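You operate a simulated robot arm through the tools that you are given. There is no shell and no other tool. Be economical: measure what you need, move in short steps, check, and stop when the job is done.

Carry out the task below with a simulated two-armed robot. There is one attempt and no reset: what you move stays moved.

## Task
Take the yellow key and leave it on the top of the rear-end stand. Put one of the blue spacers from the top of the grey tool cabinet on the red cup. Put the head tube on the top of the small parts bench away on the jig parts table top. Put the 34.9 brass block from the top of the rear-end stand on the worktop under the peg panel and the 28.6 brass block on the right end of the steel wall bench. Put one of the fork crowns from the front jig shelf on top of the carton of sleeves. Put the green striped angle block on top of the blue lidded tin. Stack the aluminium block that says "H6" from the top of the alignment table on top of the aluminium block marked "N7". The order is free. Set down upright: yellow key, brass block.

Only the result counts: the job must be done as asked and must still hold three seconds after the hand-in. Knocking over, shifting, dropping, spilling or breaking anything else fails it.

## Robot
Two 7-joint arms with two-finger grippers on one trunk, on a base that drives. Base frame: it is fixed to the floor where the robot stands at the start and does not move with it; the origin is under the middle of the robot, x ahead of it, y to its left, z up; the surface under the hand at the start is at about z = 840. Units: mm, degrees, N and s.
The left shoulder is at the start at [60, 123, 995], the right one opposite. With the tool pointing down near the work surface each hand reaches from about 340 to 800 mm from the robot's upright axis, wherever it stands, measured 20 degrees to its own side. Places, roughly: aluminium block [-6500, 1500, 750]; blue lidded tin [750, 750, 750]; blue spacer [750, 250, 750]; blue spacer (4x4x2 cm) [600, -100, 800]; brass block [-1500, -250, 1000]; carton of sleeves [-5000, -750, 1000]; fork crown (10x4x4 cm) [-3700, 2000, 600]; green striped angle block [-3750, 1750, 500]; head tube [500, -1250, 1000]; jig parts table top (25x42 cm) [-4020, 420, 800]; red cup (6x6x3 cm) [700, 100, 900]; right end of the steel wall bench [-300, 3100, 900]; top of the rear-end stand [-1400, -200, 900]; worktop under the peg panel (30x24 cm) [-4780, -2500, 900]; yellow key (9x3x11 cm) [700, -400, 900]. Payload 1.47 kg a hand.
The tool frame of a hand sits at the grasp point between the pads (the TCP): z along the fingers, y along the line on which they close. The tips reach 16 mm beyond it. The gripper opens to 87 mm. The gripper's body begins 55 mm behind the TCP.
Orientation is that of the tool frame in the base frame, as a unit quaternion [x, y, z, w]. With the fingers straight down and closing along the base's y, the tool's x points along the base's -x, its y along +y and its z along -z.

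## Interface
- The arms move only by the tool play_rows. It takes "left_series", "right_series" or both (then of equal length, played together; a hand with none holds still); each is a list of rows, each a list of 6 numbers: the shift along the tool's x, y, z in mm, then the turn, a rotation vector about the tool's x, y, z in degrees. In form: [[dx, dy, dz, ax, ay, az], ...]. A call has 1 to 10 rows; each row shifts and turns the commanded pose from where the row before left it, along the tool's axes as they then stand. "left_jaw" and "right_jaw" are, for a hand that has rows, the finger opening in mm, from 0 to 87, set as the call begins (left out, the last holds). Rows are played at 5 a second. More than 50 mm and 8.6 degrees between two rows, or a gripper value outside its range, and nothing of the call is played. A pose out of reach is approached as far as the arm can. The call stops where the force on the tool passes 40 N (or 10 N more than at its start, if that is more) or the arm is blocked; 0.2 s more then pass. Each finger travels about 153 mm/s and halts on what it meets, pressing with about 28 N; the grip force reading is that of the motor and also rises with nothing between the fingers. The clock runs only during rows and for 0.2 s after the last one: add rows that do not move to give the fingers time. It gives the time, the measured TCP pose, the force on the tool (base axes), the opening and the grip force at its end, in the units of the frame above (readings bear some noise), with the torque about the TCP (base axes, N m) and any sound that the robot's microphone picked up.
- Cameras (640 x 400 px; columns grow to the right, rows downward): "scene" is now at [43.5, -45.2, 1527.4]; the picture's right is [-0.82, -0.57, 0.00], its down [-0.53, 0.77, -0.36] and it looks along [0.21, -0.30, -0.93] (base axes); focal length 214 px, centre (320, 200). "left" rides on the left gripper at [73, -12, -90] in its tool frame; the picture's right is [0.16, 0.99, 0.00], its down [-0.72, 0.12, -0.68] and it looks along [-0.67, 0.11, 0.73] (tool axes); focal length 247 px, centre (320, 200). "right" rides on the right gripper at [73, 12, -90] in its tool frame; the picture's right is [-0.16, 0.99, 0.00], its down [-0.72, -0.12, -0.68] and it looks along [-0.67, -0.11, 0.73] (tool axes); focal length 247 px, centre (320, 200). There is no depth. A picture from a camera that has moved, and an enlarged one, comes with that camera's place and axes in the base frame and with its lens.
- snapshot(camera): a new picture of that camera. The clock stands still meanwhile.
- lift_body(by): slides the trunk up (or, below 0, down) by that many mm; the arms and the scene camera ride with it, the base frame stays. It gives what a move gives, with no picture.
- roll_base(legs): drives the robot by 1 to 6 legs, each [ahead, left, turn to the left] in mm, mm and degrees, along the robot's own axes; the way and the turn of a leg run together, so that a leg with both is an arc; at most 1500 mm and 180 degrees a leg. The arms and the cameras ride along, it lands a little off, and it stops where it bumps. It gives what a move gives.
- head_to(pan, tilt): turns the head with the scene camera to pan (to the left, within 120 degrees either way) and tilt (down, from -29 to 69), counted from straight ahead of the robot. It gives what a move gives.
- inspect(camera, box): a new picture of the part [left, top, right, bottom] of that camera's present view, enlarged. The clock stands still meanwhile.
- job_done(): hands the job in; it is judged then, once.

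Go step by step. Nothing tells you exact positions but the pictures and the camera data: compare them with the known pose of the tool, close in by small moves and look again before you grip or let go. The budget is 483 turns and 226 pictures, counting those below and the enlarged ones. Unless the task says otherwise, let go and move clear before handing in.

The tools are called after "Call:" as a command line: name --argument value ..., lists and objects as JSON in quotes. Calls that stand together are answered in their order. play_rows: Moves the arms, as the interface text tells. Its arguments: {"type":"object","properties":{"left_series":{"type":"array","items":{"type":"array","items":{"type":"number"}}},"left_jaw":{"type":"number"},"right_series":{"type":"array","items":{"type":"array","items":{"type":"number"}}},"right_jaw":{"type":"number"}},"required":[]} The other tools are called the same way: lift_body (by) slides the trunk up or down; roll_base (legs) drives the base; head_to (pan, tilt) turns the head that bears the scene camera; snapshot (camera) takes a picture; inspect (camera, box) takes an enlarged picture of a part of a camera's view; job_done () hands the job in.

At the start:

```text
t: 0.0
left_tcp_pos: [417.2, 257.9, 1129.1]
left_ee_rot: [0.0, 1.0, -0.001, 0.0]
left_wrist_force: [-0.8, 0.4, -0.4]
left_moment: [0.0, -0.03, -0.03]
left_gripper_width: 87.0
left_gripper_force: 0.1
right_tcp_pos: [579.6, -89.4, 1049.9]
right_ee_rot: [0.0, 1.0, 0.0, 0.0]
right_wrist_force: [0.2, 0.1, 0.6]
right_moment: [-0.01, 0.05, -0.02]
right_gripper_width: 86.9
right_gripper_force: 0.0
trunk travel left (down, up): [-150.0, 80.0]
robot x, y, heading: [-1.4, 1.1, -0.2]
head pan, tilt: [-55.2, 68.8]
```

scene: 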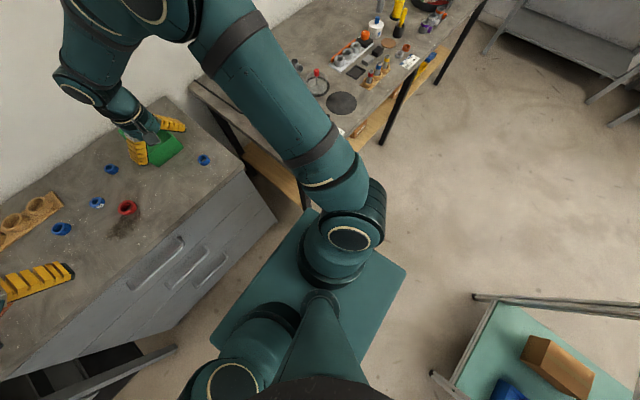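
right: 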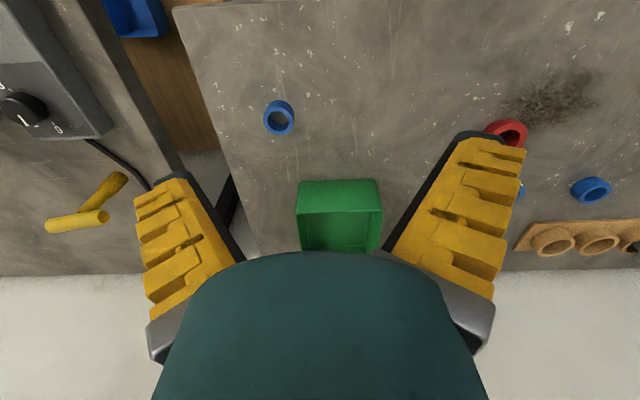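
left: 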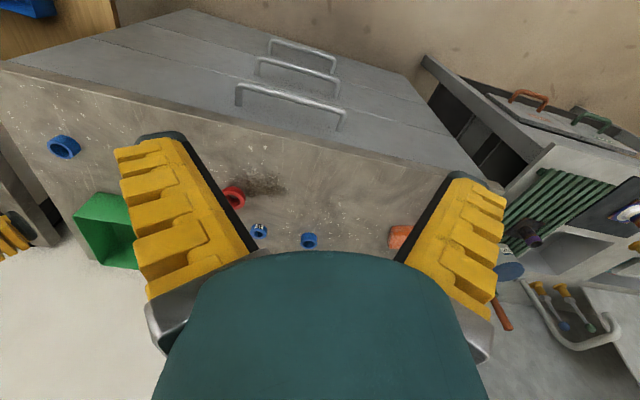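

I see the grey cabinet ahead with blue spacers, a red cup, and a yellow key to the right. I'll look around with the head first.

Call:
head_to --pan 0 --tilt 45

Call:
snapshot --camera "scene"

Call:
head_to --pan -60 --tilt 35

Call:
snapshot --camera "scene"

```text
t: 1.2
left_tcp_pos: [416.1, 257.5, 1128.5]
left_ee_rot: [0.0, 1.0, 0.0, 0.0]
left_wrist_force: [0.3, -1.2, 0.5]
left_moment: [-0.02, 0.02, 0.03]
left_gripper_width: 87.0
left_gripper_force: 0.1
right_tcp_pos: [579.5, -90.2, 1048.8]
right_ee_rot: [0.0, 1.0, 0.001, 0.0]
right_wrist_force: [0.9, 0.4, -0.7]
right_moment: [0.03, 0.0, -0.01]
right_gripper_width: 87.1
right_gripper_force: 0.0
trunk travel left (down, up): [-150.0, 80.0]
robot x, y, heading: [0.6, 3.1, -0.0]
head pan, tilt: [0.0, 45.0]
```

```text
222 pictures are left
camera scene: at [92.9, 0.6, 1556.2], right [0.0, -1.0, 0.0], down [-0.71, 0.0, -0.71], along [0.71, 0.0, -0.71], focal length 214 px, centre (320, 200)
```

scene: 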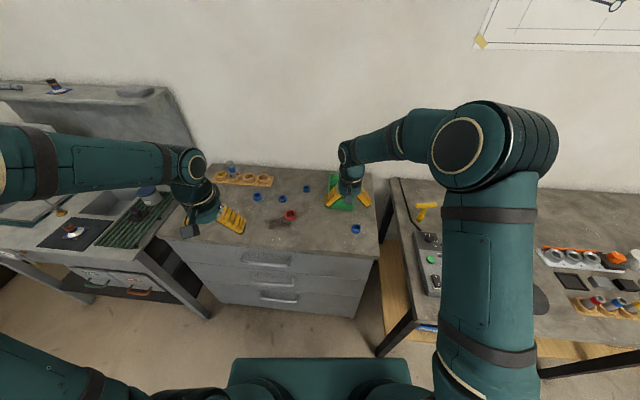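

```text
t: 2.5
left_tcp_pos: [417.1, 257.8, 1128.6]
left_ee_rot: [0.0, 1.0, 0.0, -0.001]
left_wrist_force: [0.6, 0.3, 0.0]
left_moment: [0.01, 0.01, -0.01]
left_gripper_width: 87.0
left_gripper_force: 0.1
right_tcp_pos: [579.4, -89.6, 1049.7]
right_ee_rot: [0.0, 1.0, 0.0, 0.0]
right_wrist_force: [0.3, -1.1, 0.5]
right_moment: [0.02, -0.01, 0.01]
right_gripper_width: 86.9
right_gripper_force: 0.1
trunk travel left (down, up): [-150.0, 80.0]
robot x, y, heading: [1.5, 0.0, 0.0]
head pan, tilt: [-60.0, 35.0]
```

```text
221 pictures are left
camera scene: at [55.7, -75.5, 1571.1], right [-0.87, -0.5, 0.0], down [-0.29, 0.5, -0.82], along [0.41, -0.71, -0.57], focal length 214 px, centre (320, 200)
```

scene: 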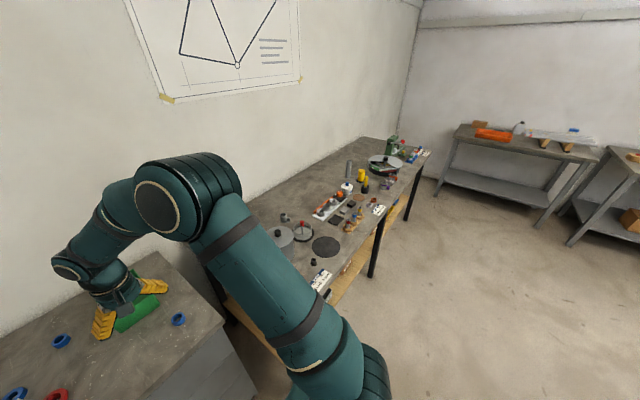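

The cabinet is ahead and a long bench is to the right, with the yellow key at its near end. I'll survey the rest of the room.

Call:
head_to --pan -120 --tilt 20

Call:
snapshot --camera "scene"

Call:
head_to --pan 60 --tilt 25

Call:
snapshot --camera "scene"

Call:
head_to --pan 120 --tilt 20

Call:
snapshot --camera "scene"

```text
t: 3.8
left_tcp_pos: [417.2, 257.2, 1127.5]
left_ee_rot: [-0.001, 1.0, 0.0, 0.0]
left_wrist_force: [-0.2, -0.4, -0.5]
left_moment: [-0.02, 0.01, 0.0]
left_gripper_width: 87.1
left_gripper_force: 0.0
right_tcp_pos: [579.0, -89.3, 1050.1]
right_ee_rot: [0.0, 1.0, 0.0, 0.0]
right_wrist_force: [0.1, -0.6, 0.3]
right_moment: [0.0, 0.01, 0.0]
right_gripper_width: 86.8
right_gripper_force: 0.0
trunk travel left (down, up): [-150.0, 80.0]
robot x, y, heading: [0.5, -2.7, -0.0]
head pan, tilt: [-120.0, 20.0]
```

```text
220 pictures are left
camera scene: at [-34.9, -80.0, 1594.9], right [-0.87, 0.5, 0.0], down [0.17, 0.3, -0.94], along [-0.47, -0.81, -0.34], focal length 214 px, centre (320, 200)
```

scene: 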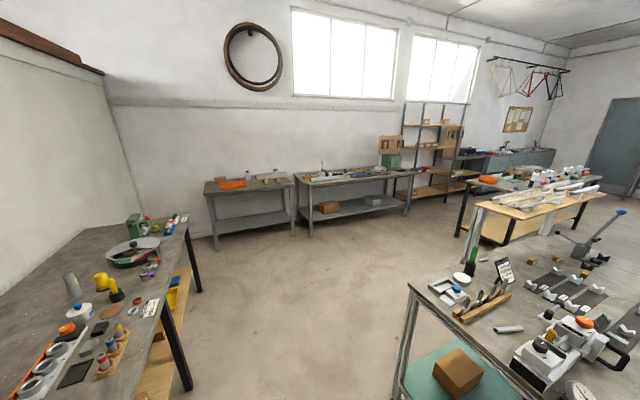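

```text
t: 6.5
left_tcp_pos: [416.9, 257.5, 1129.2]
left_ee_rot: [0.0, 1.0, -0.001, 0.0]
left_wrist_force: [-0.3, -0.3, -0.3]
left_moment: [0.01, 0.04, -0.01]
left_gripper_width: 87.1
left_gripper_force: 0.1
right_tcp_pos: [578.6, -89.8, 1048.6]
right_ee_rot: [0.0, 1.0, 0.0, 0.001]
right_wrist_force: [-0.4, 0.4, -0.4]
right_moment: [-0.02, 0.0, 0.0]
right_gripper_width: 87.0
right_gripper_force: 0.0
trunk travel left (down, up): [-150.0, 80.0]
robot x, y, heading: [3.5, 3.6, -0.1]
head pan, tilt: [60.0, 25.0]
```

```text
219 pictures are left
camera scene: at [57.7, 80.5, 1586.9], right [0.87, -0.5, 0.0], down [-0.21, -0.37, -0.91], along [0.45, 0.78, -0.42], focal length 214 px, centre (320, 200)
```

scene: 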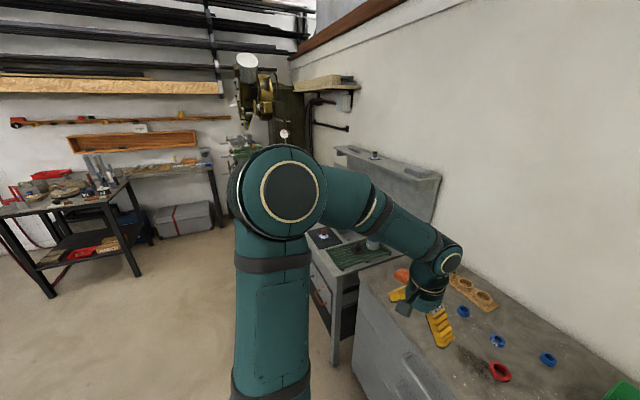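

```text
t: 7.8
left_tcp_pos: [416.9, 257.2, 1127.9]
left_ee_rot: [0.0, 1.0, 0.0, 0.0]
left_wrist_force: [-0.1, 0.5, 0.4]
left_moment: [-0.04, -0.03, 0.03]
left_gripper_width: 87.0
left_gripper_force: 0.1
right_tcp_pos: [579.5, -89.4, 1049.8]
right_ee_rot: [-0.001, 1.0, 0.0, 0.0]
right_wrist_force: [-0.1, 0.2, 0.7]
right_moment: [-0.01, -0.03, 0.03]
right_gripper_width: 87.2
right_gripper_force: 0.0
trunk travel left (down, up): [-150.0, 80.0]
robot x, y, heading: [0.4, 0.7, 0.0]
head pan, tilt: [120.0, 20.0]
```

```text
218 pictures are left
camera scene: at [-34.9, 81.4, 1594.9], right [0.87, 0.5, 0.0], down [0.17, -0.3, -0.94], along [-0.47, 0.81, -0.34], focal length 214 px, centre (320, 200)
```

scene: 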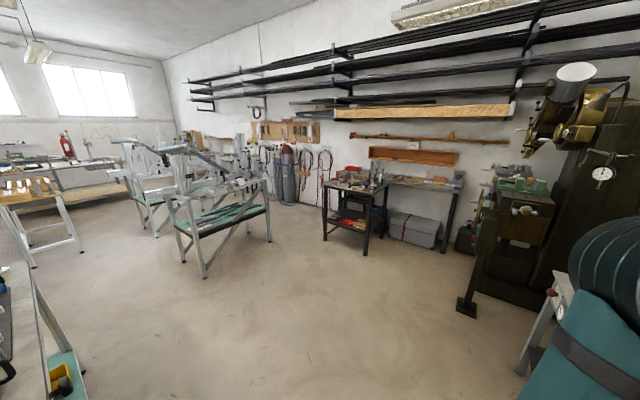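

Now a closer look at the cabinet top.

Call:
head_to --pan 0 --tilt 45

Call:
inspect --camera "scene" --box '[180, 140, 400, 277]'

Call:
inspect --camera "left" --box '[180, 140, 440, 300]'

Call:
inspect --camera "right" --box '[240, 60, 640, 310]'

```text
t: 9.8
left_tcp_pos: [416.9, 256.7, 1128.7]
left_ee_rot: [0.0, 1.0, 0.0, -0.001]
left_wrist_force: [0.0, 0.1, 0.2]
left_moment: [-0.02, -0.01, 0.03]
left_gripper_width: 87.1
left_gripper_force: 0.0
right_tcp_pos: [579.5, -90.3, 1049.0]
right_ee_rot: [0.001, 1.0, 0.0, 0.0]
right_wrist_force: [-0.3, 0.0, -0.1]
right_moment: [-0.01, -0.03, 0.0]
right_gripper_width: 87.0
right_gripper_force: 0.0
trunk travel left (down, up): [-150.0, 80.0]
robot x, y, heading: [1.4, -1.6, -0.1]
head pan, tilt: [0.0, 45.0]
```

```text
2.91 times, centred on (290, 208) of scene
camera zoom: at [92.9, 0.7, 1556.3], right [0.0, -1.0, 0.0], down [-0.71, 0.0, -0.71], along [0.71, 0.0, -0.71], focal length 624 px, centre (407, 175)
```

zoom: 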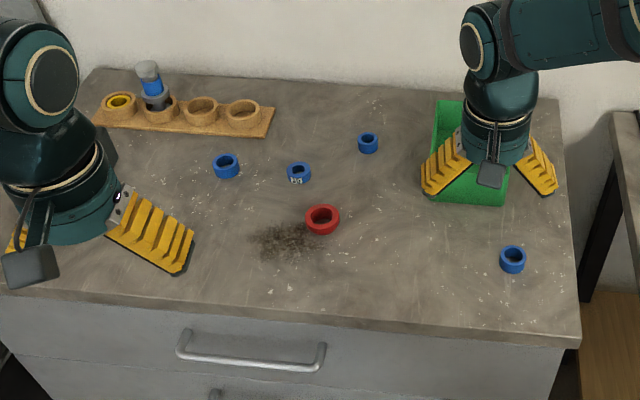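

```text
2.46 times, centred on (310, 220) of left
camera zoom: at [343.2, 245.1, 1218.4], right [-0.16, 0.99, 0.0], down [0.72, 0.12, 0.68], along [0.67, 0.11, -0.73], focal length 608 px, centre (345, 151)
```

zoom: 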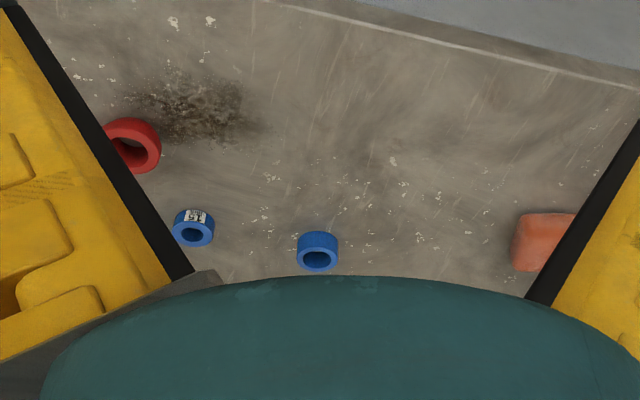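

```text
1.60 times, centred on (440, 185) of right
camera zoom: at [508.2, -77.6, 1138.9], right [0.16, 0.99, 0.0], down [0.72, -0.12, 0.68], along [0.67, -0.11, -0.73], focal length 395 px, centre (128, 224)
```

zoom: 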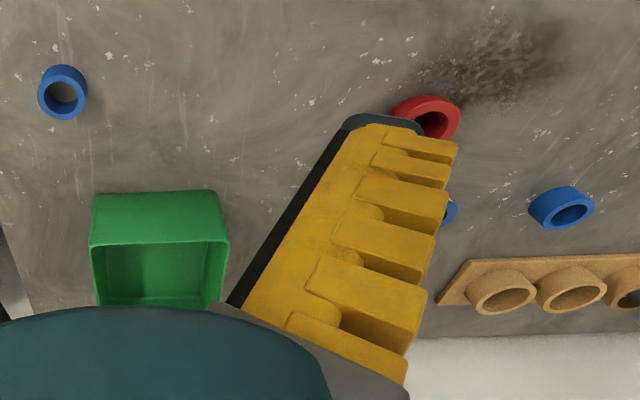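

The right-hand spacer is near [631, -149] and the red cup near [690, 124]. I'll bring the right hand above the spacer.

Call:
play_rows --right_series '[[-26, -30, 0, 0, 0, 0], [-26, -29, 0, 0, 0, 0], [0, 0, 40, 0, 0, 0], [0, 0, 40, 0, 0, 0], [0, 0, 20, 0, 0, 0]]' --right_jaw 70

Call:
snapshot --camera "right"

Call:
inspect --camera "scene" --box '[260, 160, 420, 260]'

```text
t: 11.0
left_tcp_pos: [416.7, 256.9, 1127.9]
left_ee_rot: [0.001, 1.0, 0.0, 0.001]
left_wrist_force: [0.1, 0.3, -0.5]
left_moment: [0.02, 0.02, 0.01]
left_gripper_width: 86.9
left_gripper_force: 0.2
right_tcp_pos: [632.7, -146.5, 948.1]
right_ee_rot: [0.0, 1.0, 0.0, 0.0]
right_wrist_force: [0.2, -0.2, -0.1]
right_moment: [0.0, -0.02, 0.01]
right_gripper_width: 73.9
right_gripper_force: 2.6
trunk travel left (down, up): [-150.0, 80.0]
robot x, y, heading: [-3.7, -0.3, -0.1]
head pan, tilt: [0.0, 45.0]
```

```text
214 pictures are left
camera right: at [561.6, -136.1, 1037.6], right [0.16, 0.99, 0.0], down [0.72, -0.12, 0.68], along [0.67, -0.11, -0.73], focal length 247 px, centre (320, 200)
```

right: 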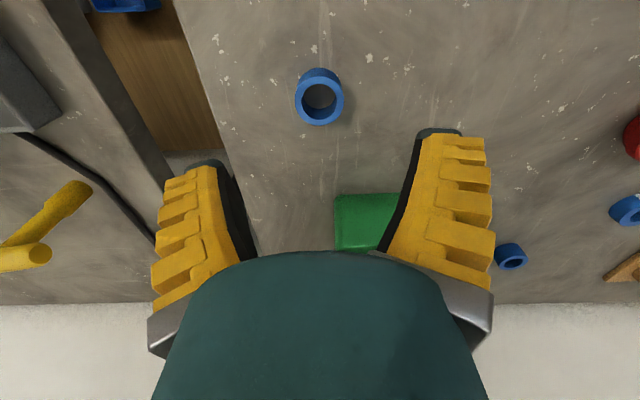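

```text
4.00 times, centred on (340, 210) of scene
camera zoom: at [93.1, 0.8, 1556.3], right [0.0, -1.0, 0.0], down [-0.71, 0.0, -0.71], along [0.71, 0.0, -0.71], focal length 858 px, centre (240, 160)
```

zoom: 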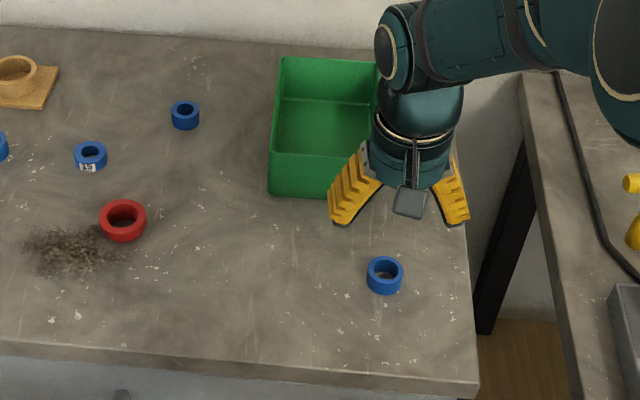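

The hand is aligned over the spacer; descend carefully.

Call:
play_rows --right_series '[[0, -1, 40, 0, 0, 0], [0, 0, 30, 0, 0, 0], [0, 0, 12, 0, 0, 0]]' --right_jaw 70

Call:
snapshot --camera "right"

Call:
inspect --camera "scene" --box '[300, 185, 412, 255]'

```text
t: 11.8
left_tcp_pos: [417.0, 256.5, 1129.3]
left_ee_rot: [0.0, 1.0, 0.0, 0.0]
left_wrist_force: [0.3, -0.2, 0.6]
left_moment: [-0.01, -0.01, -0.03]
left_gripper_width: 86.8
left_gripper_force: 0.0
right_tcp_pos: [633.5, -148.6, 866.9]
right_ee_rot: [0.0, 1.0, 0.0, -0.001]
right_wrist_force: [0.3, 0.2, 0.0]
right_moment: [0.02, 0.02, 0.01]
right_gripper_width: 73.6
right_gripper_force: 2.3
trunk travel left (down, up): [-150.0, 80.0]
robot x, y, heading: [0.6, 1.8, 0.3]
head pan, tilt: [0.0, 45.0]
```

```text
212 pictures are left
camera right: at [562.5, -138.0, 956.2], right [0.16, 0.99, 0.0], down [0.72, -0.12, 0.68], along [0.67, -0.11, -0.73], focal length 247 px, centre (320, 200)
```

right: 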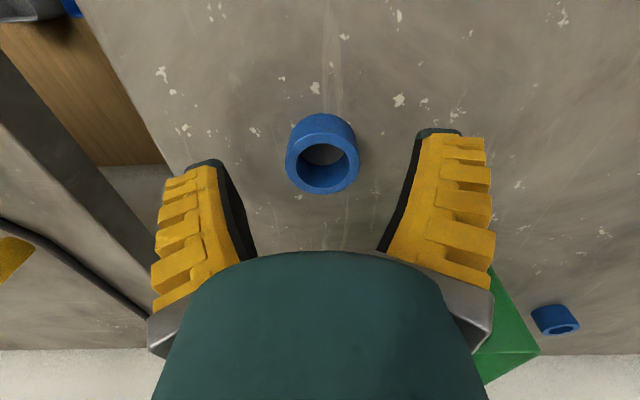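

```text
5.71 times, centred on (356, 220) of scene
camera zoom: at [93.3, 0.7, 1556.3], right [0.0, -1.0, 0.0], down [-0.71, 0.0, -0.71], along [0.71, 0.0, -0.71], focal length 1226 px, centre (114, 86)
```

zoom: 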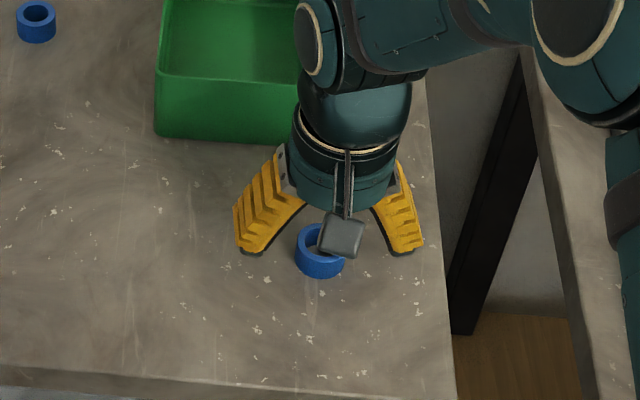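

Call:
play_rows --right_series '[[-1, 0, 4, 0, 0, 0], [0, 0, 4, 0, 0, 0], [0, 0, 3, 0, 0, 0]]' --right_jaw 70

Call:
snapshot --camera "right"

```text
t: 12.6
left_tcp_pos: [417.2, 257.1, 1127.3]
left_ee_rot: [0.0, 1.0, 0.0, 0.001]
left_wrist_force: [-0.1, -0.3, -0.3]
left_moment: [-0.03, 0.03, 0.03]
left_gripper_width: 87.1
left_gripper_force: 0.2
right_tcp_pos: [632.4, -149.8, 857.2]
right_ee_rot: [0.001, 1.0, 0.0, 0.0]
right_wrist_force: [-0.8, -0.4, 0.2]
right_moment: [0.04, -0.01, 0.02]
right_gripper_width: 73.7
right_gripper_force: 2.7
trunk travel left (down, up): [-150.0, 80.0]
robot x, y, heading: [0.2, 2.1, -0.1]
head pan, tilt: [0.0, 45.0]
```

```text
210 pictures are left
camera right: at [561.7, -137.6, 946.0], right [0.16, 0.99, 0.0], down [0.72, -0.12, 0.68], along [0.67, -0.11, -0.73], focal length 247 px, centre (320, 200)
```

right: 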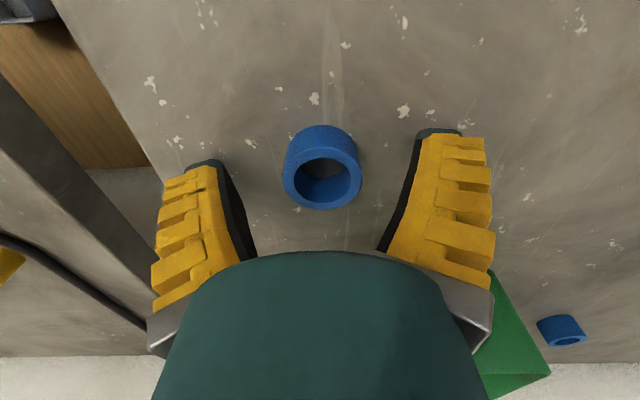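

Call:
play_rows --right_series '[[-1, 0, 2, 0, 0, 0], [0, 0, 2, 0, 0, 0]]' --right_jaw 70

Call:
play_rows --right_series '[[0, 0, 0, 0, 0, 0], [0, 0, 0, 0, 0, 0], [0, 0, 0, 0, 0, 0]]' --right_jaw 25

Call:
snapshot --camera "right"

```text
t: 13.2
left_tcp_pos: [415.1, 257.0, 1127.5]
left_ee_rot: [0.0, 1.0, 0.0, 0.0]
left_wrist_force: [0.0, -0.1, -1.0]
left_moment: [0.02, -0.01, -0.02]
left_gripper_width: 87.2
left_gripper_force: 0.0
right_tcp_pos: [634.3, -150.2, 853.2]
right_ee_rot: [0.0, 1.0, 0.0, 0.0]
right_wrist_force: [0.1, 0.6, 0.7]
right_moment: [0.0, 0.0, -0.02]
right_gripper_width: 73.7
right_gripper_force: 2.1
trunk travel left (down, up): [-150.0, 80.0]
robot x, y, heading: [2.3, -0.6, 0.1]
head pan, tilt: [0.0, 45.0]
```

```text
t: 14.0
left_tcp_pos: [414.3, 256.7, 1128.9]
left_ee_rot: [0.0, 1.0, 0.0, 0.002]
left_wrist_force: [0.7, -0.2, 0.3]
left_moment: [0.03, -0.01, -0.01]
left_gripper_width: 87.1
left_gripper_force: 0.0
right_tcp_pos: [634.1, -151.0, 856.5]
right_ee_rot: [0.0, 1.0, 0.0, 0.003]
right_wrist_force: [2.7, -5.1, 28.6]
right_moment: [-0.07, -0.01, -0.04]
right_gripper_width: 27.7
right_gripper_force: 28.6
trunk travel left (down, up): [-150.0, 80.0]
robot x, y, heading: [2.6, 2.0, -0.2]
head pan, tilt: [0.0, 45.0]
```

```text
209 pictures are left
camera right: at [562.6, -137.8, 944.9], right [0.16, 0.99, 0.0], down [0.72, -0.12, 0.68], along [0.68, -0.11, -0.73], focal length 247 px, centre (320, 200)
```

right: 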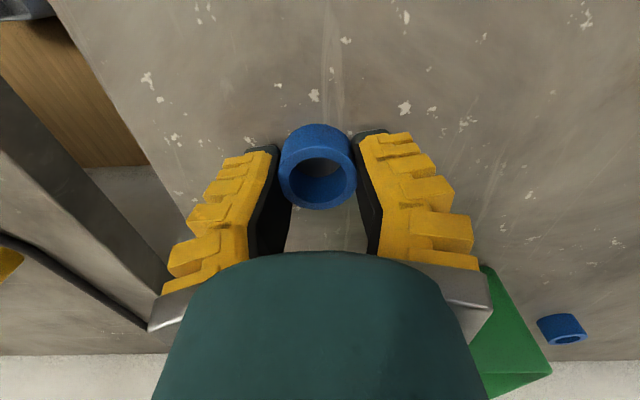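

The spacer is gripped, with the tips pressing the surface a little. Lift and check.

Call:
play_rows --right_series '[[0, 0, -4, 0, 0, 0], [0, 0, -20, 0, 0, 0], [0, 0, -40, 0, 0, 0], [0, 0, -30, 0, 0, 0]]' --right_jaw 25

Call:
snapshot --camera "right"

```text
t: 15.0
left_tcp_pos: [415.5, 256.9, 1127.6]
left_ee_rot: [0.001, 1.0, 0.0, 0.001]
left_wrist_force: [-0.2, -0.2, -1.2]
left_moment: [-0.01, -0.02, -0.03]
left_gripper_width: 86.9
left_gripper_force: 0.1
right_tcp_pos: [633.8, -148.8, 948.8]
right_ee_rot: [0.0, 1.0, 0.0, 0.0]
right_wrist_force: [-0.6, 0.0, -1.2]
right_moment: [0.02, -0.03, 0.0]
right_gripper_width: 31.4
right_gripper_force: 4.5
trunk travel left (down, up): [-150.0, 80.0]
robot x, y, heading: [-2.1, -1.5, -0.1]
head pan, tilt: [0.0, 45.0]
```

```text
208 pictures are left
camera right: at [562.9, -136.7, 1037.2], right [0.16, 0.99, 0.0], down [0.72, -0.12, 0.68], along [0.67, -0.11, -0.73], focal length 247 px, centre (320, 200)
```

right: 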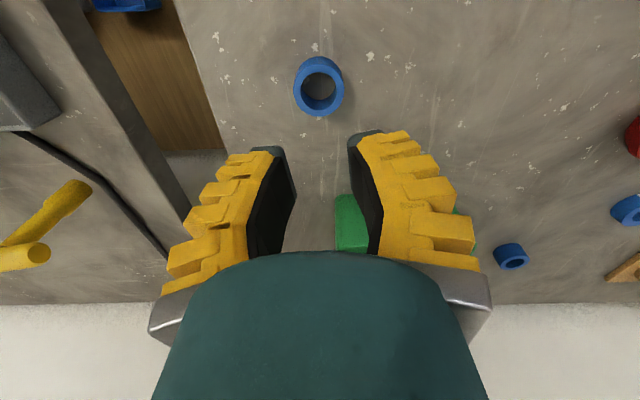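

The spacer slipped out and stayed on the surface, slightly nearer the robot. I'll re-measure before regripping.

Call:
inspect --camera "scene" --box '[300, 185, 412, 255]'

```text
5.71 times, centred on (356, 220) of scene
camera zoom: at [92.4, 0.6, 1556.3], right [0.0, -1.0, 0.0], down [-0.71, 0.0, -0.71], along [0.71, 0.0, -0.71], focal length 1226 px, centre (114, 86)
```

zoom: 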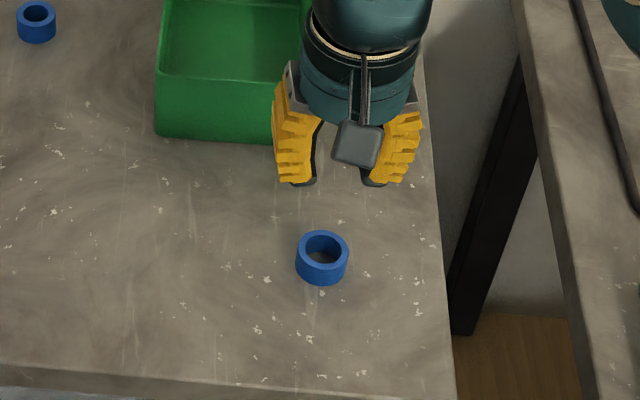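

Call:
play_rows --right_series '[[6, 2, 0, 0, 0, 0], [0, 0, 30, 0, 0, 0], [0, 0, 30, 0, 0, 0], [0, 0, 22, 0, 0, 0], [0, 0, 0, 0, 0, 0]]' --right_jaw 47

Call:
snapshot --camera "right"

Call:
inspect --camera "scene" --box '[300, 185, 412, 255]'

```text
t: 16.2
left_tcp_pos: [415.3, 257.1, 1127.6]
left_ee_rot: [0.0, 1.0, 0.0, 0.0]
left_wrist_force: [0.4, -0.8, 0.3]
left_moment: [-0.01, -0.01, 0.02]
left_gripper_width: 87.1
left_gripper_force: 0.0
right_tcp_pos: [627.9, -147.9, 865.1]
right_ee_rot: [0.0, 1.0, 0.0, 0.0]
right_wrist_force: [0.7, -0.1, 0.1]
right_moment: [0.0, 0.0, 0.0]
right_gripper_width: 52.1
right_gripper_force: 3.9
trunk travel left (down, up): [-150.0, 80.0]
robot x, y, heading: [-0.1, -2.6, 0.0]
head pan, tilt: [0.0, 45.0]
```

```text
206 pictures are left
camera right: at [556.2, -136.2, 954.7], right [0.16, 0.99, 0.0], down [0.72, -0.12, 0.68], along [0.67, -0.11, -0.73], focal length 247 px, centre (320, 200)
```

right: 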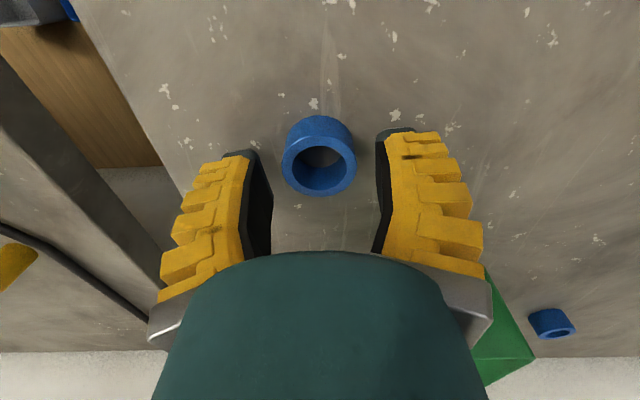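

```text
5.71 times, centred on (356, 220) of scene
camera zoom: at [92.5, 0.8, 1556.3], right [0.0, -1.0, 0.0], down [-0.71, 0.0, -0.71], along [0.71, 0.0, -0.71], focal length 1226 px, centre (114, 86)
```

zoom: 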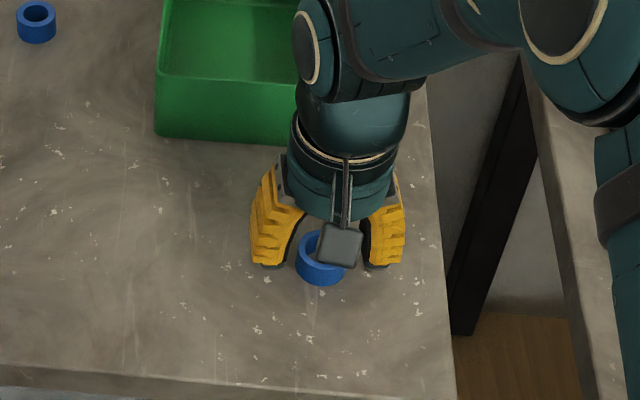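

Call:
play_rows --right_series '[[0, 0, 5, 0, 0, 0], [0, 0, 3, 0, 0, 0], [0, 0, 0, 0, 0, 0]]' --right_jaw 47

Call:
play_rows --right_series '[[0, 0, 0, 0, 0, 0], [0, 0, 0, 0, 0, 0], [0, 0, 0, 0, 0, 0], [0, 0, 0, 0, 0, 0]]' --right_jaw 10

Call:
snapshot --camera "right"

```text
t: 17.0
left_tcp_pos: [416.3, 255.7, 1129.1]
left_ee_rot: [0.0, 1.0, 0.0, 0.001]
left_wrist_force: [-0.1, 0.5, 0.4]
left_moment: [0.03, 0.01, 0.02]
left_gripper_width: 86.9
left_gripper_force: 0.1
right_tcp_pos: [627.5, -148.8, 858.1]
right_ee_rot: [0.0, 1.0, -0.001, 0.001]
right_wrist_force: [-0.3, 0.3, 0.2]
right_moment: [0.02, 0.01, -0.02]
right_gripper_width: 52.4
right_gripper_force: 3.7
trunk travel left (down, up): [-150.0, 80.0]
robot x, y, heading: [-0.5, -2.1, 0.3]
head pan, tilt: [0.0, 45.0]
```

```text
t: 18.0
left_tcp_pos: [416.2, 258.0, 1128.3]
left_ee_rot: [0.0, 1.0, -0.001, 0.001]
left_wrist_force: [-0.4, -0.4, -0.2]
left_moment: [0.04, 0.01, 0.04]
left_gripper_width: 87.3
left_gripper_force: 0.1
right_tcp_pos: [627.2, -147.5, 858.0]
right_ee_rot: [-0.001, 1.0, 0.0, 0.001]
right_wrist_force: [0.2, -0.9, 7.5]
right_moment: [0.0, 0.03, 0.02]
right_gripper_width: 28.5
right_gripper_force: 27.8
trunk travel left (down, up): [-150.0, 80.0]
robot x, y, heading: [0.8, 2.8, -0.0]
head pan, tilt: [0.0, 45.0]
```

```text
204 pictures are left
camera right: at [556.2, -136.0, 947.1], right [0.16, 0.99, 0.0], down [0.72, -0.12, 0.68], along [0.67, -0.11, -0.73], focal length 247 px, centre (320, 200)
```

right: 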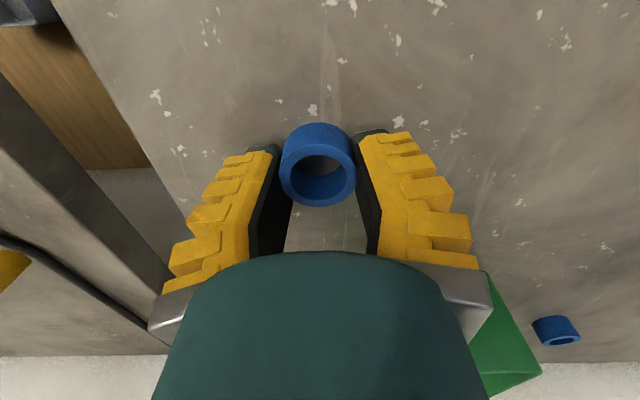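

Call:
play_rows --right_series '[[0, 0, -10, 0, 0, 0], [0, 0, -20, 0, 0, 0]]' --right_jaw 0

Call:
snapshot --camera "right"

```text
t: 18.6
left_tcp_pos: [416.2, 257.3, 1128.1]
left_ee_rot: [0.001, 1.0, 0.0, -0.001]
left_wrist_force: [0.6, -0.4, 0.1]
left_moment: [-0.01, 0.05, 0.01]
left_gripper_width: 87.0
left_gripper_force: 0.1
right_tcp_pos: [627.5, -147.9, 888.8]
right_ee_rot: [0.0, 1.0, 0.0, 0.0]
right_wrist_force: [-0.6, -0.3, -1.0]
right_moment: [0.01, -0.01, -0.02]
right_gripper_width: 27.5
right_gripper_force: 27.7
trunk travel left (down, up): [-150.0, 80.0]
robot x, y, heading: [0.2, -0.3, -0.0]
head pan, tilt: [0.0, 45.0]
```

```text
203 pictures are left
camera right: at [555.7, -135.5, 977.0], right [0.16, 0.99, 0.0], down [0.72, -0.12, 0.68], along [0.67, -0.11, -0.73], focal length 247 px, centre (320, 200)
```

right: 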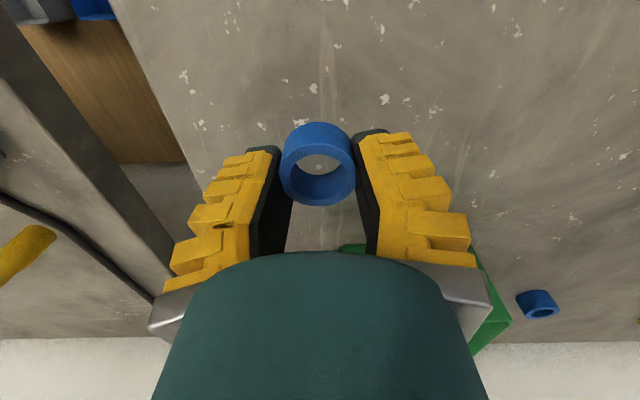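

The spacer is now held firmly. Carry it above the red cup.

Call:
play_rows --right_series '[[0, 0, -30, 0, 0, 0], [0, 0, -30, 0, 0, 0], [-10, 45, 0, 0, 0, 0], [-10, 45, 0, 0, 0, 0], [-10, 45, 0, 0, 0, 0], [-10, 45, 0, 0, 0, 0], [-10, 45, 0, 0, 0, 0], [-10, 45, 0, 0, 0, 0], [0, 0, 0, 0, 0, 0]]' --right_jaw 0

Call:
snapshot --camera "right"

Call:
inspect --camera "scene" --box '[220, 160, 380, 260]'

```text
t: 20.6
left_tcp_pos: [416.7, 255.5, 1127.2]
left_ee_rot: [0.0, 1.0, 0.0, 0.0]
left_wrist_force: [-0.3, -0.7, -0.7]
left_moment: [0.03, -0.03, -0.02]
left_gripper_width: 86.8
left_gripper_force: 0.0
right_tcp_pos: [687.6, 121.4, 948.2]
right_ee_rot: [0.0, 1.0, 0.0, 0.0]
right_wrist_force: [-0.7, 0.7, -0.1]
right_moment: [-0.03, -0.01, -0.01]
right_gripper_width: 27.8
right_gripper_force: 27.8
trunk travel left (down, up): [-150.0, 80.0]
robot x, y, heading: [1.2, 1.6, -0.1]
head pan, tilt: [0.0, 45.0]
```

```text
202 pictures are left
camera right: at [615.8, 133.3, 1037.2], right [0.16, 0.99, 0.0], down [0.72, -0.12, 0.68], along [0.67, -0.11, -0.73], focal length 247 px, centre (320, 200)
```

right: 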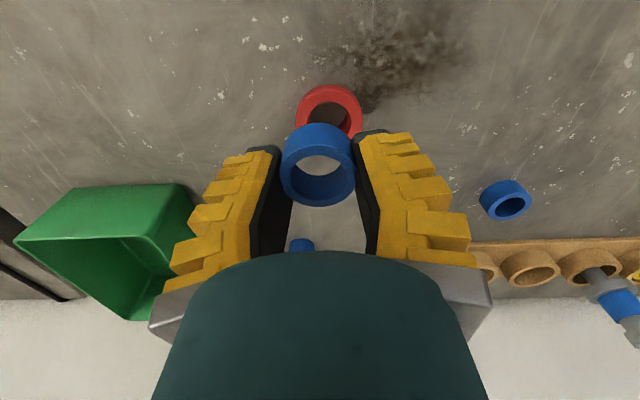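

```text
4.00 times, centred on (300, 210) of scene
camera zoom: at [92.5, -0.2, 1556.3], right [0.0, -1.0, 0.0], down [-0.71, 0.0, -0.71], along [0.71, 0.0, -0.71], focal length 858 px, centre (400, 160)
```

zoom: 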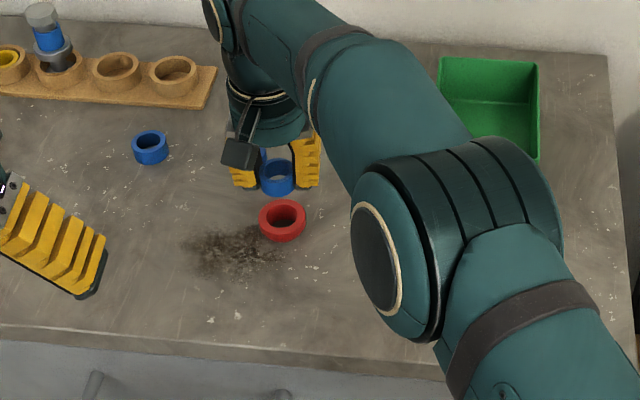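

Cup centre is ahead of the held ring by about 11 mm and 6 mm to the left. Shift and lower partly.

Call:
play_rows --right_series '[[-11, 6, 0, 0, 0, 0], [0, 0, 25, 0, 0, 0], [0, 0, 20, 0, 0, 0], [0, 0, 0, 0, 0, 0]]' --right_jaw 0

Call:
inspect --camera "right" --box '[240, 60, 400, 220]'

Call:
inspect --camera "scene" --box '[260, 180, 340, 230]'

```text
t: 21.6
left_tcp_pos: [416.9, 256.5, 1128.7]
left_ee_rot: [0.0, 1.0, -0.001, 0.0]
left_wrist_force: [-0.2, -0.5, 0.4]
left_moment: [0.0, 0.0, 0.0]
left_gripper_width: 86.5
left_gripper_force: 0.1
right_tcp_pos: [691.9, 124.7, 901.1]
right_ee_rot: [0.0, 1.0, 0.0, 0.0]
right_wrist_force: [-0.2, 0.4, -0.7]
right_moment: [-0.01, -0.04, 0.0]
right_gripper_width: 27.7
right_gripper_force: 28.0
right hand out of reach, approached as far as the arm can: row 1
trunk travel left (down, up): [-150.0, 80.0]
robot x, y, heading: [-0.3, -0.2, 0.1]
head pan, tilt: [0.0, 45.0]
```

```text
2.50 times, centred on (320, 140) of right
camera zoom: at [620.5, 137.8, 991.4], right [0.16, 0.99, 0.0], down [0.72, -0.12, 0.68], along [0.67, -0.11, -0.73], focal length 617 px, centre (320, 350)
```

zoom: 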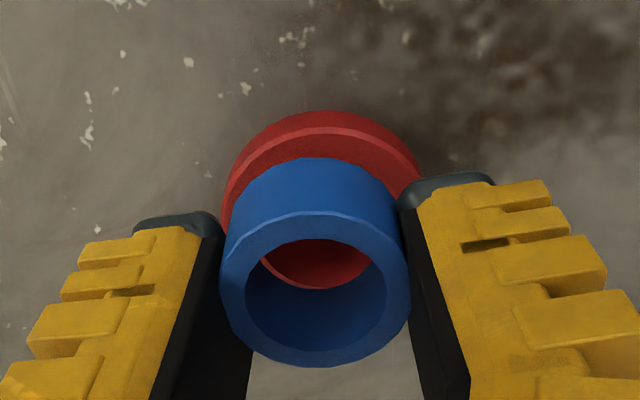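

```text
8.00 times, centred on (300, 205) of scene
camera zoom: at [92.7, 0.6, 1556.3], right [0.0, -1.0, 0.0], down [-0.71, 0.0, -0.71], along [0.71, 0.0, -0.71], focal length 1716 px, centre (480, 160)
```

zoom: 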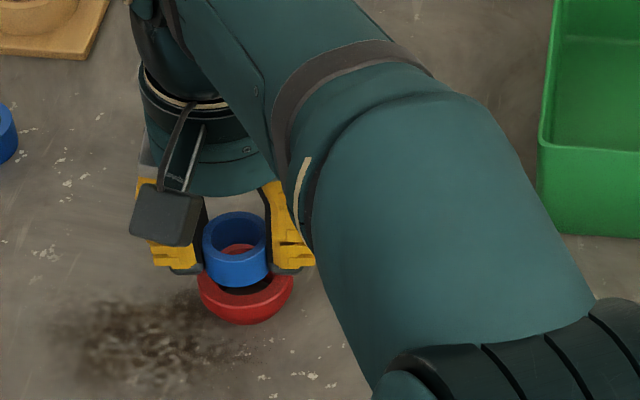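

The held ring needs about 7 mm more ahead. Try that here.

Call:
play_rows --right_series '[[-3, 0, 2, 0, 0, 0], [0, 0, 0, 0, 0, 0]]' --right_jaw 0

```text
t: 22.2
left_tcp_pos: [417.4, 257.6, 1128.8]
left_ee_rot: [0.0, 1.0, 0.0, 0.0]
left_wrist_force: [0.1, 0.1, -1.0]
left_moment: [0.01, 0.02, 0.01]
left_gripper_width: 86.9
left_gripper_force: 0.1
right_tcp_pos: [691.5, 126.3, 902.9]
right_ee_rot: [0.0, 1.0, -0.001, 0.0]
right_wrist_force: [1.0, 0.5, 0.9]
right_moment: [-0.01, -0.03, -0.01]
right_gripper_width: 27.7
right_gripper_force: 28.7
right hand out of reach, approached as far as the arm can: row 1
trunk travel left (down, up): [-150.0, 80.0]
robot x, y, heading: [0.7, 2.8, 0.1]
head pan, tilt: [0.0, 45.0]
```

Out of reach; I'll raise slightly and drive the base 40 mm ahead, then realign.

Call:
play_rows --right_series '[[10, 0, -20, 0, 0, 0], [0, 0, 0, 0, 0, 0]]' --right_jaw 0

Call:
roll_base --legs '[[40, 0, 0]]'

```text
t: 22.8
left_tcp_pos: [417.0, 256.6, 1128.7]
left_ee_rot: [0.0, 1.0, 0.0, 0.0]
left_wrist_force: [1.2, -0.8, -0.1]
left_moment: [0.01, 0.02, 0.01]
left_gripper_width: 87.2
left_gripper_force: 0.1
right_tcp_pos: [688.3, 127.4, 921.1]
right_ee_rot: [0.001, 1.0, -0.001, -0.002]
right_wrist_force: [-0.8, -0.2, -0.5]
right_moment: [-0.03, -0.02, -0.02]
right_gripper_width: 27.7
right_gripper_force: 28.1
right hand out of reach, approached as far as the arm can: row 1
trunk travel left (down, up): [-150.0, 80.0]
robot x, y, heading: [-0.6, 4.4, -0.0]
head pan, tilt: [0.0, 45.0]
```

```text
t: 23.7
left_tcp_pos: [457.5, 257.0, 1128.4]
left_ee_rot: [0.0, 1.0, 0.0, -0.001]
left_wrist_force: [1.1, -1.0, -0.5]
left_moment: [-0.04, 0.06, 0.01]
left_gripper_width: 87.2
left_gripper_force: 0.0
right_tcp_pos: [728.6, 128.8, 919.3]
right_ee_rot: [0.0, 1.0, -0.001, -0.003]
right_wrist_force: [0.4, 0.3, 0.0]
right_moment: [-0.04, 0.03, 0.0]
right_gripper_width: 27.6
right_gripper_force: 27.6
trunk travel left (down, up): [-150.0, 80.0]
robot x, y, heading: [37.3, -0.6, 0.4]
head pan, tilt: [0.0, 45.0]
```

Call:
play_rows --right_series '[[28, -3, 0, 0, 0, 0], [0, 0, 15, 0, 0, 0], [0, 0, 0, 0, 0, 0]]' --right_jaw 0

Call:
inspect --camera "right" --box '[240, 60, 400, 220]'

Call:
inspect --camera "scene" --box '[260, 180, 340, 230]'

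```text
t: 24.5
left_tcp_pos: [456.3, 257.7, 1128.8]
left_ee_rot: [0.0, 1.0, -0.001, 0.001]
left_wrist_force: [0.0, -0.3, 0.9]
left_moment: [0.0, 0.04, 0.0]
left_gripper_width: 86.9
left_gripper_force: 0.1
right_tcp_pos: [723.2, 136.6, 904.7]
right_ee_rot: [0.0, 1.0, -0.001, -0.001]
right_wrist_force: [-0.1, -0.5, -0.4]
right_moment: [-0.02, -0.01, -0.01]
right_gripper_width: 27.7
right_gripper_force: 28.0
right hand out of reach, approached as far as the arm can: row 1
trunk travel left (down, up): [-150.0, 80.0]
robot x, y, heading: [38.7, -0.9, 0.3]
head pan, tilt: [0.0, 45.0]
```

```text
2.50 times, centred on (320, 140) of right
camera zoom: at [651.7, 149.2, 994.5], right [0.16, 0.99, 0.0], down [0.73, -0.12, 0.68], along [0.67, -0.11, -0.73], focal length 617 px, centre (320, 350)
```

zoom: 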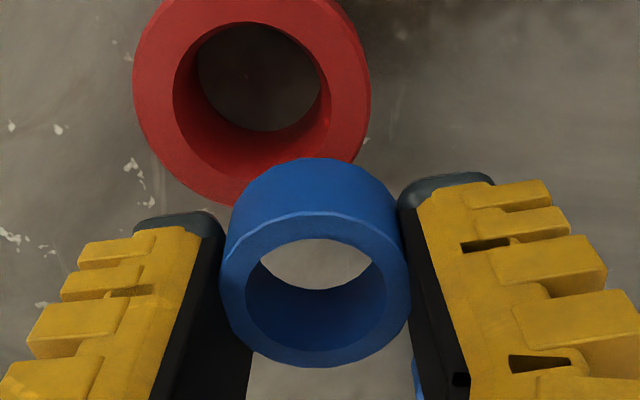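

```text
8.00 times, centred on (300, 205) of scene
camera zoom: at [131.8, 0.8, 1556.3], right [0.0, -1.0, 0.0], down [-0.71, 0.0, -0.71], along [0.71, 0.0, -0.71], focal length 1716 px, centre (480, 160)
```

zoom: 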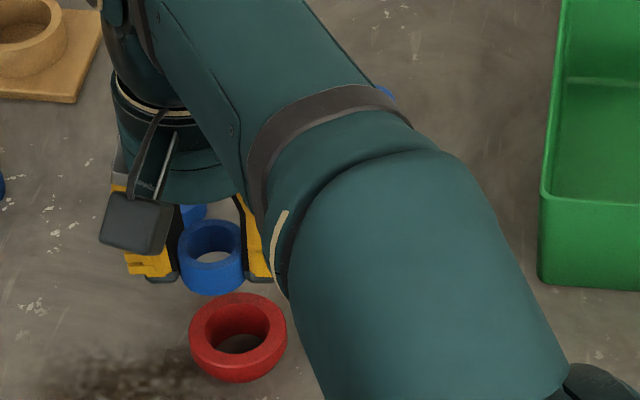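

Call:
play_rows --right_series '[[0, -10, -15, 0, 0, 0], [10, 0, 0, 0, 0, 0], [0, 0, 0, 0, 0, 0]]' --right_jaw 0

```text
t: 25.3
left_tcp_pos: [455.6, 257.0, 1127.8]
left_ee_rot: [0.001, 1.0, 0.0, -0.001]
left_wrist_force: [-0.6, -0.5, 0.4]
left_moment: [0.01, -0.03, -0.01]
left_gripper_width: 86.9
left_gripper_force: 0.1
right_tcp_pos: [725.1, 132.5, 919.8]
right_ee_rot: [-0.001, 1.0, -0.001, -0.002]
right_wrist_force: [-0.1, -0.1, -0.2]
right_moment: [-0.01, 0.04, -0.02]
right_gripper_width: 27.8
right_gripper_force: 27.8
right hand out of reach, approached as far as the arm can: row 1, 2
trunk travel left (down, up): [-150.0, 80.0]
robot x, y, heading: [37.2, 4.3, -0.3]
head pan, tilt: [0.0, 45.0]
```

Call:
play_rows --right_series '[[10, -40, -30, 0, 0, 0], [10, -40, 0, 0, 0, 0], [0, 0, 0, 0, 0, 0]]' --right_jaw 0

```text
refused: row 1 steps farther than a row can; nothing moved
```

Call:
play_rows --right_series '[[0, 0, -30, 0, 0, 0], [10, -40, 0, 0, 0, 0], [10, -40, 0, 0, 0, 0], [0, 0, 0, 0, 0, 0]]' --right_jaw 0

```text
t: 26.3
left_tcp_pos: [455.7, 256.9, 1126.7]
left_ee_rot: [0.0, 1.0, 0.0, -0.001]
left_wrist_force: [0.4, 0.6, 0.2]
left_moment: [0.01, 0.01, -0.02]
left_gripper_width: 86.8
left_gripper_force: 0.0
right_tcp_pos: [752.2, 71.5, 949.4]
right_ee_rot: [0.0, 1.0, -0.001, -0.003]
right_wrist_force: [0.2, 1.2, 0.3]
right_moment: [0.03, 0.01, 0.01]
right_gripper_width: 27.7
right_gripper_force: 27.9
right hand out of reach, approached as far as the arm can: row 2, 3
trunk travel left (down, up): [-150.0, 80.0]
robot x, y, heading: [36.0, 0.2, -0.1]
head pan, tilt: [0.0, 45.0]
```

Call:
play_rows --right_series '[[40, 0, 0, 0, 0, 0], [0, 0, 0, 0, 0, 0]]' --right_jaw 0

```text
t: 26.9
left_tcp_pos: [456.8, 254.8, 1128.1]
left_ee_rot: [-0.001, 1.0, 0.0, 0.0]
left_wrist_force: [0.6, -0.3, -0.4]
left_moment: [-0.02, 0.0, -0.02]
left_gripper_width: 87.1
left_gripper_force: 0.0
right_tcp_pos: [747.8, 81.1, 948.0]
right_ee_rot: [0.0, 1.0, -0.001, -0.002]
right_wrist_force: [-0.1, 0.2, -0.6]
right_moment: [-0.01, -0.03, 0.0]
right_gripper_width: 27.4
right_gripper_force: 27.5
right hand out of reach, approached as far as the arm can: row 1
trunk travel left (down, up): [-150.0, 80.0]
robot x, y, heading: [40.8, -2.5, 0.1]
head pan, tilt: [0.0, 45.0]
```

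Call:
play_rows --right_series '[[40, 0, 0, 0, 0, 0], [40, 0, 0, 0, 0, 0], [0, 0, 0, 0, 0, 0]]' --right_jaw 0

```text
t: 27.7
left_tcp_pos: [454.6, 257.6, 1127.6]
left_ee_rot: [0.0, 1.0, 0.0, 0.0]
left_wrist_force: [0.2, -0.1, -0.7]
left_moment: [0.01, 0.01, 0.0]
left_gripper_width: 86.9
left_gripper_force: 0.0
right_tcp_pos: [738.4, 103.7, 949.5]
right_ee_rot: [0.0, 1.0, -0.001, -0.001]
right_wrist_force: [0.4, -0.7, -0.7]
right_moment: [-0.02, -0.04, -0.02]
right_gripper_width: 27.9
right_gripper_force: 28.2
right hand out of reach, approached as far as the arm can: row 1, 2
trunk travel left (down, up): [-150.0, 80.0]
robot x, y, heading: [37.8, 3.5, -0.2]
head pan, tilt: [0.0, 45.0]
```

Call:
play_rows --right_series '[[30, 10, 0, 0, 0, 0], [0, 0, 0, 0, 0, 0]]' --right_jaw 0

```text
t: 28.3
left_tcp_pos: [456.5, 255.4, 1126.3]
left_ee_rot: [0.0, 1.0, 0.001, -0.001]
left_wrist_force: [0.6, -1.4, 0.3]
left_moment: [0.01, 0.0, -0.03]
left_gripper_width: 86.7
left_gripper_force: 0.1
right_tcp_pos: [729.2, 125.4, 948.1]
right_ee_rot: [0.0, 1.0, -0.001, -0.002]
right_wrist_force: [-0.4, -0.7, 0.0]
right_moment: [0.0, 0.02, 0.03]
right_gripper_width: 27.6
right_gripper_force: 27.6
right hand out of reach, approached as far as the arm can: row 1
trunk travel left (down, up): [-150.0, 80.0]
robot x, y, heading: [39.8, -1.5, -0.2]
head pan, tilt: [0.0, 45.0]
```

Call:
play_rows --right_series '[[40, -10, 0, 0, 0, 0], [0, 0, 0, 0, 0, 0]]' --right_jaw 0

```text
t: 28.9
left_tcp_pos: [456.0, 256.6, 1127.4]
left_ee_rot: [0.001, 1.0, -0.001, 0.0]
left_wrist_force: [0.5, -0.6, -0.2]
left_moment: [0.0, 0.02, 0.02]
left_gripper_width: 87.2
left_gripper_force: 0.1
right_tcp_pos: [726.1, 133.4, 949.1]
right_ee_rot: [0.0, 1.0, -0.001, -0.002]
right_wrist_force: [-1.4, -0.6, -0.8]
right_moment: [0.01, -0.03, 0.0]
right_gripper_width: 27.4
right_gripper_force: 28.2
right hand out of reach, approached as far as the arm can: row 1
trunk travel left (down, up): [-150.0, 80.0]
robot x, y, heading: [42.7, 0.4, 0.0]
head pan, tilt: [0.0, 45.0]
```

Call:
play_rows --right_series '[[0, -40, 0, 0, 0, 0], [0, -40, 0, 0, 0, 0], [0, -40, 0, 0, 0, 0], [0, 0, 0, 0, 0, 0]]' --right_jaw 0

```text
t: 29.9
left_tcp_pos: [456.3, 257.0, 1128.4]
left_ee_rot: [0.0, 1.0, 0.0, 0.0]
left_wrist_force: [0.2, -0.4, -0.4]
left_moment: [-0.02, 0.02, 0.03]
left_gripper_width: 87.0
left_gripper_force: 0.1
right_tcp_pos: [767.5, 28.0, 948.1]
right_ee_rot: [0.001, 1.0, -0.001, -0.001]
right_wrist_force: [-0.4, 0.2, 0.1]
right_moment: [-0.03, -0.01, -0.01]
right_gripper_width: 27.7
right_gripper_force: 27.8
right hand out of reach, approached as far as the arm can: row 1, 2, 3
trunk travel left (down, up): [-150.0, 80.0]
robot x, y, heading: [37.2, 0.3, -0.1]
head pan, tilt: [0.0, 45.0]
```

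The arm seems stuck fully stretched (inward commands slide along the reach circle). Test a series of purely radial inward steps.

Call:
play_rows --right_series '[[19.5, -4.4, 0, 0, 0, 0], [19.5, -4.4, 0, 0, 0, 0], [19.5, -4.4, 0, 0, 0, 0], [19.5, -4.4, 0, 0, 0, 0], [19.5, -4.4, 0, 0, 0, 0]]' --right_jaw 0

```text
t: 31.1
left_tcp_pos: [455.3, 257.1, 1128.2]
left_ee_rot: [0.001, 1.0, 0.0, 0.0]
left_wrist_force: [-0.4, -0.3, -1.0]
left_moment: [0.01, -0.02, 0.0]
left_gripper_width: 87.1
left_gripper_force: 0.0
right_tcp_pos: [767.1, 28.1, 948.1]
right_ee_rot: [0.0, 1.0, -0.001, -0.003]
right_wrist_force: [0.0, -0.1, -0.3]
right_moment: [0.0, 0.03, 0.02]
right_gripper_width: 27.8
right_gripper_force: 28.2
right hand out of reach, approached as far as the arm can: row 1, 2, 3, 4, 5
trunk travel left (down, up): [-150.0, 80.0]
robot x, y, heading: [39.6, 0.7, 0.3]
head pan, tilt: [0.0, 45.0]
```

Call:
play_rows --right_series '[[20, -4.4, -35, 0, -8, 0], [20, -4.4, -35, 0, -8, 0], [0, 0, 0, 0, 8, 0], [0, 0, 0, 0, 8, 0]]' --right_jaw 0

```text
t: 32.1
left_tcp_pos: [457.2, 257.5, 1127.4]
left_ee_rot: [0.0, 1.0, 0.001, 0.0]
left_wrist_force: [0.0, 0.3, -0.2]
left_moment: [-0.01, 0.03, 0.02]
left_gripper_width: 87.1
left_gripper_force: 0.1
right_tcp_pos: [765.0, 34.6, 1017.1]
right_ee_rot: [0.0, 1.0, -0.001, -0.002]
right_wrist_force: [0.0, 0.0, -1.3]
right_moment: [0.02, -0.03, 0.0]
right_gripper_width: 27.7
right_gripper_force: 28.1
right hand out of reach, approached as far as the arm can: row 1, 2, 3, 4
trunk travel left (down, up): [-150.0, 80.0]
robot x, y, heading: [38.1, 1.4, -0.3]
head pan, tilt: [0.0, 45.0]
```

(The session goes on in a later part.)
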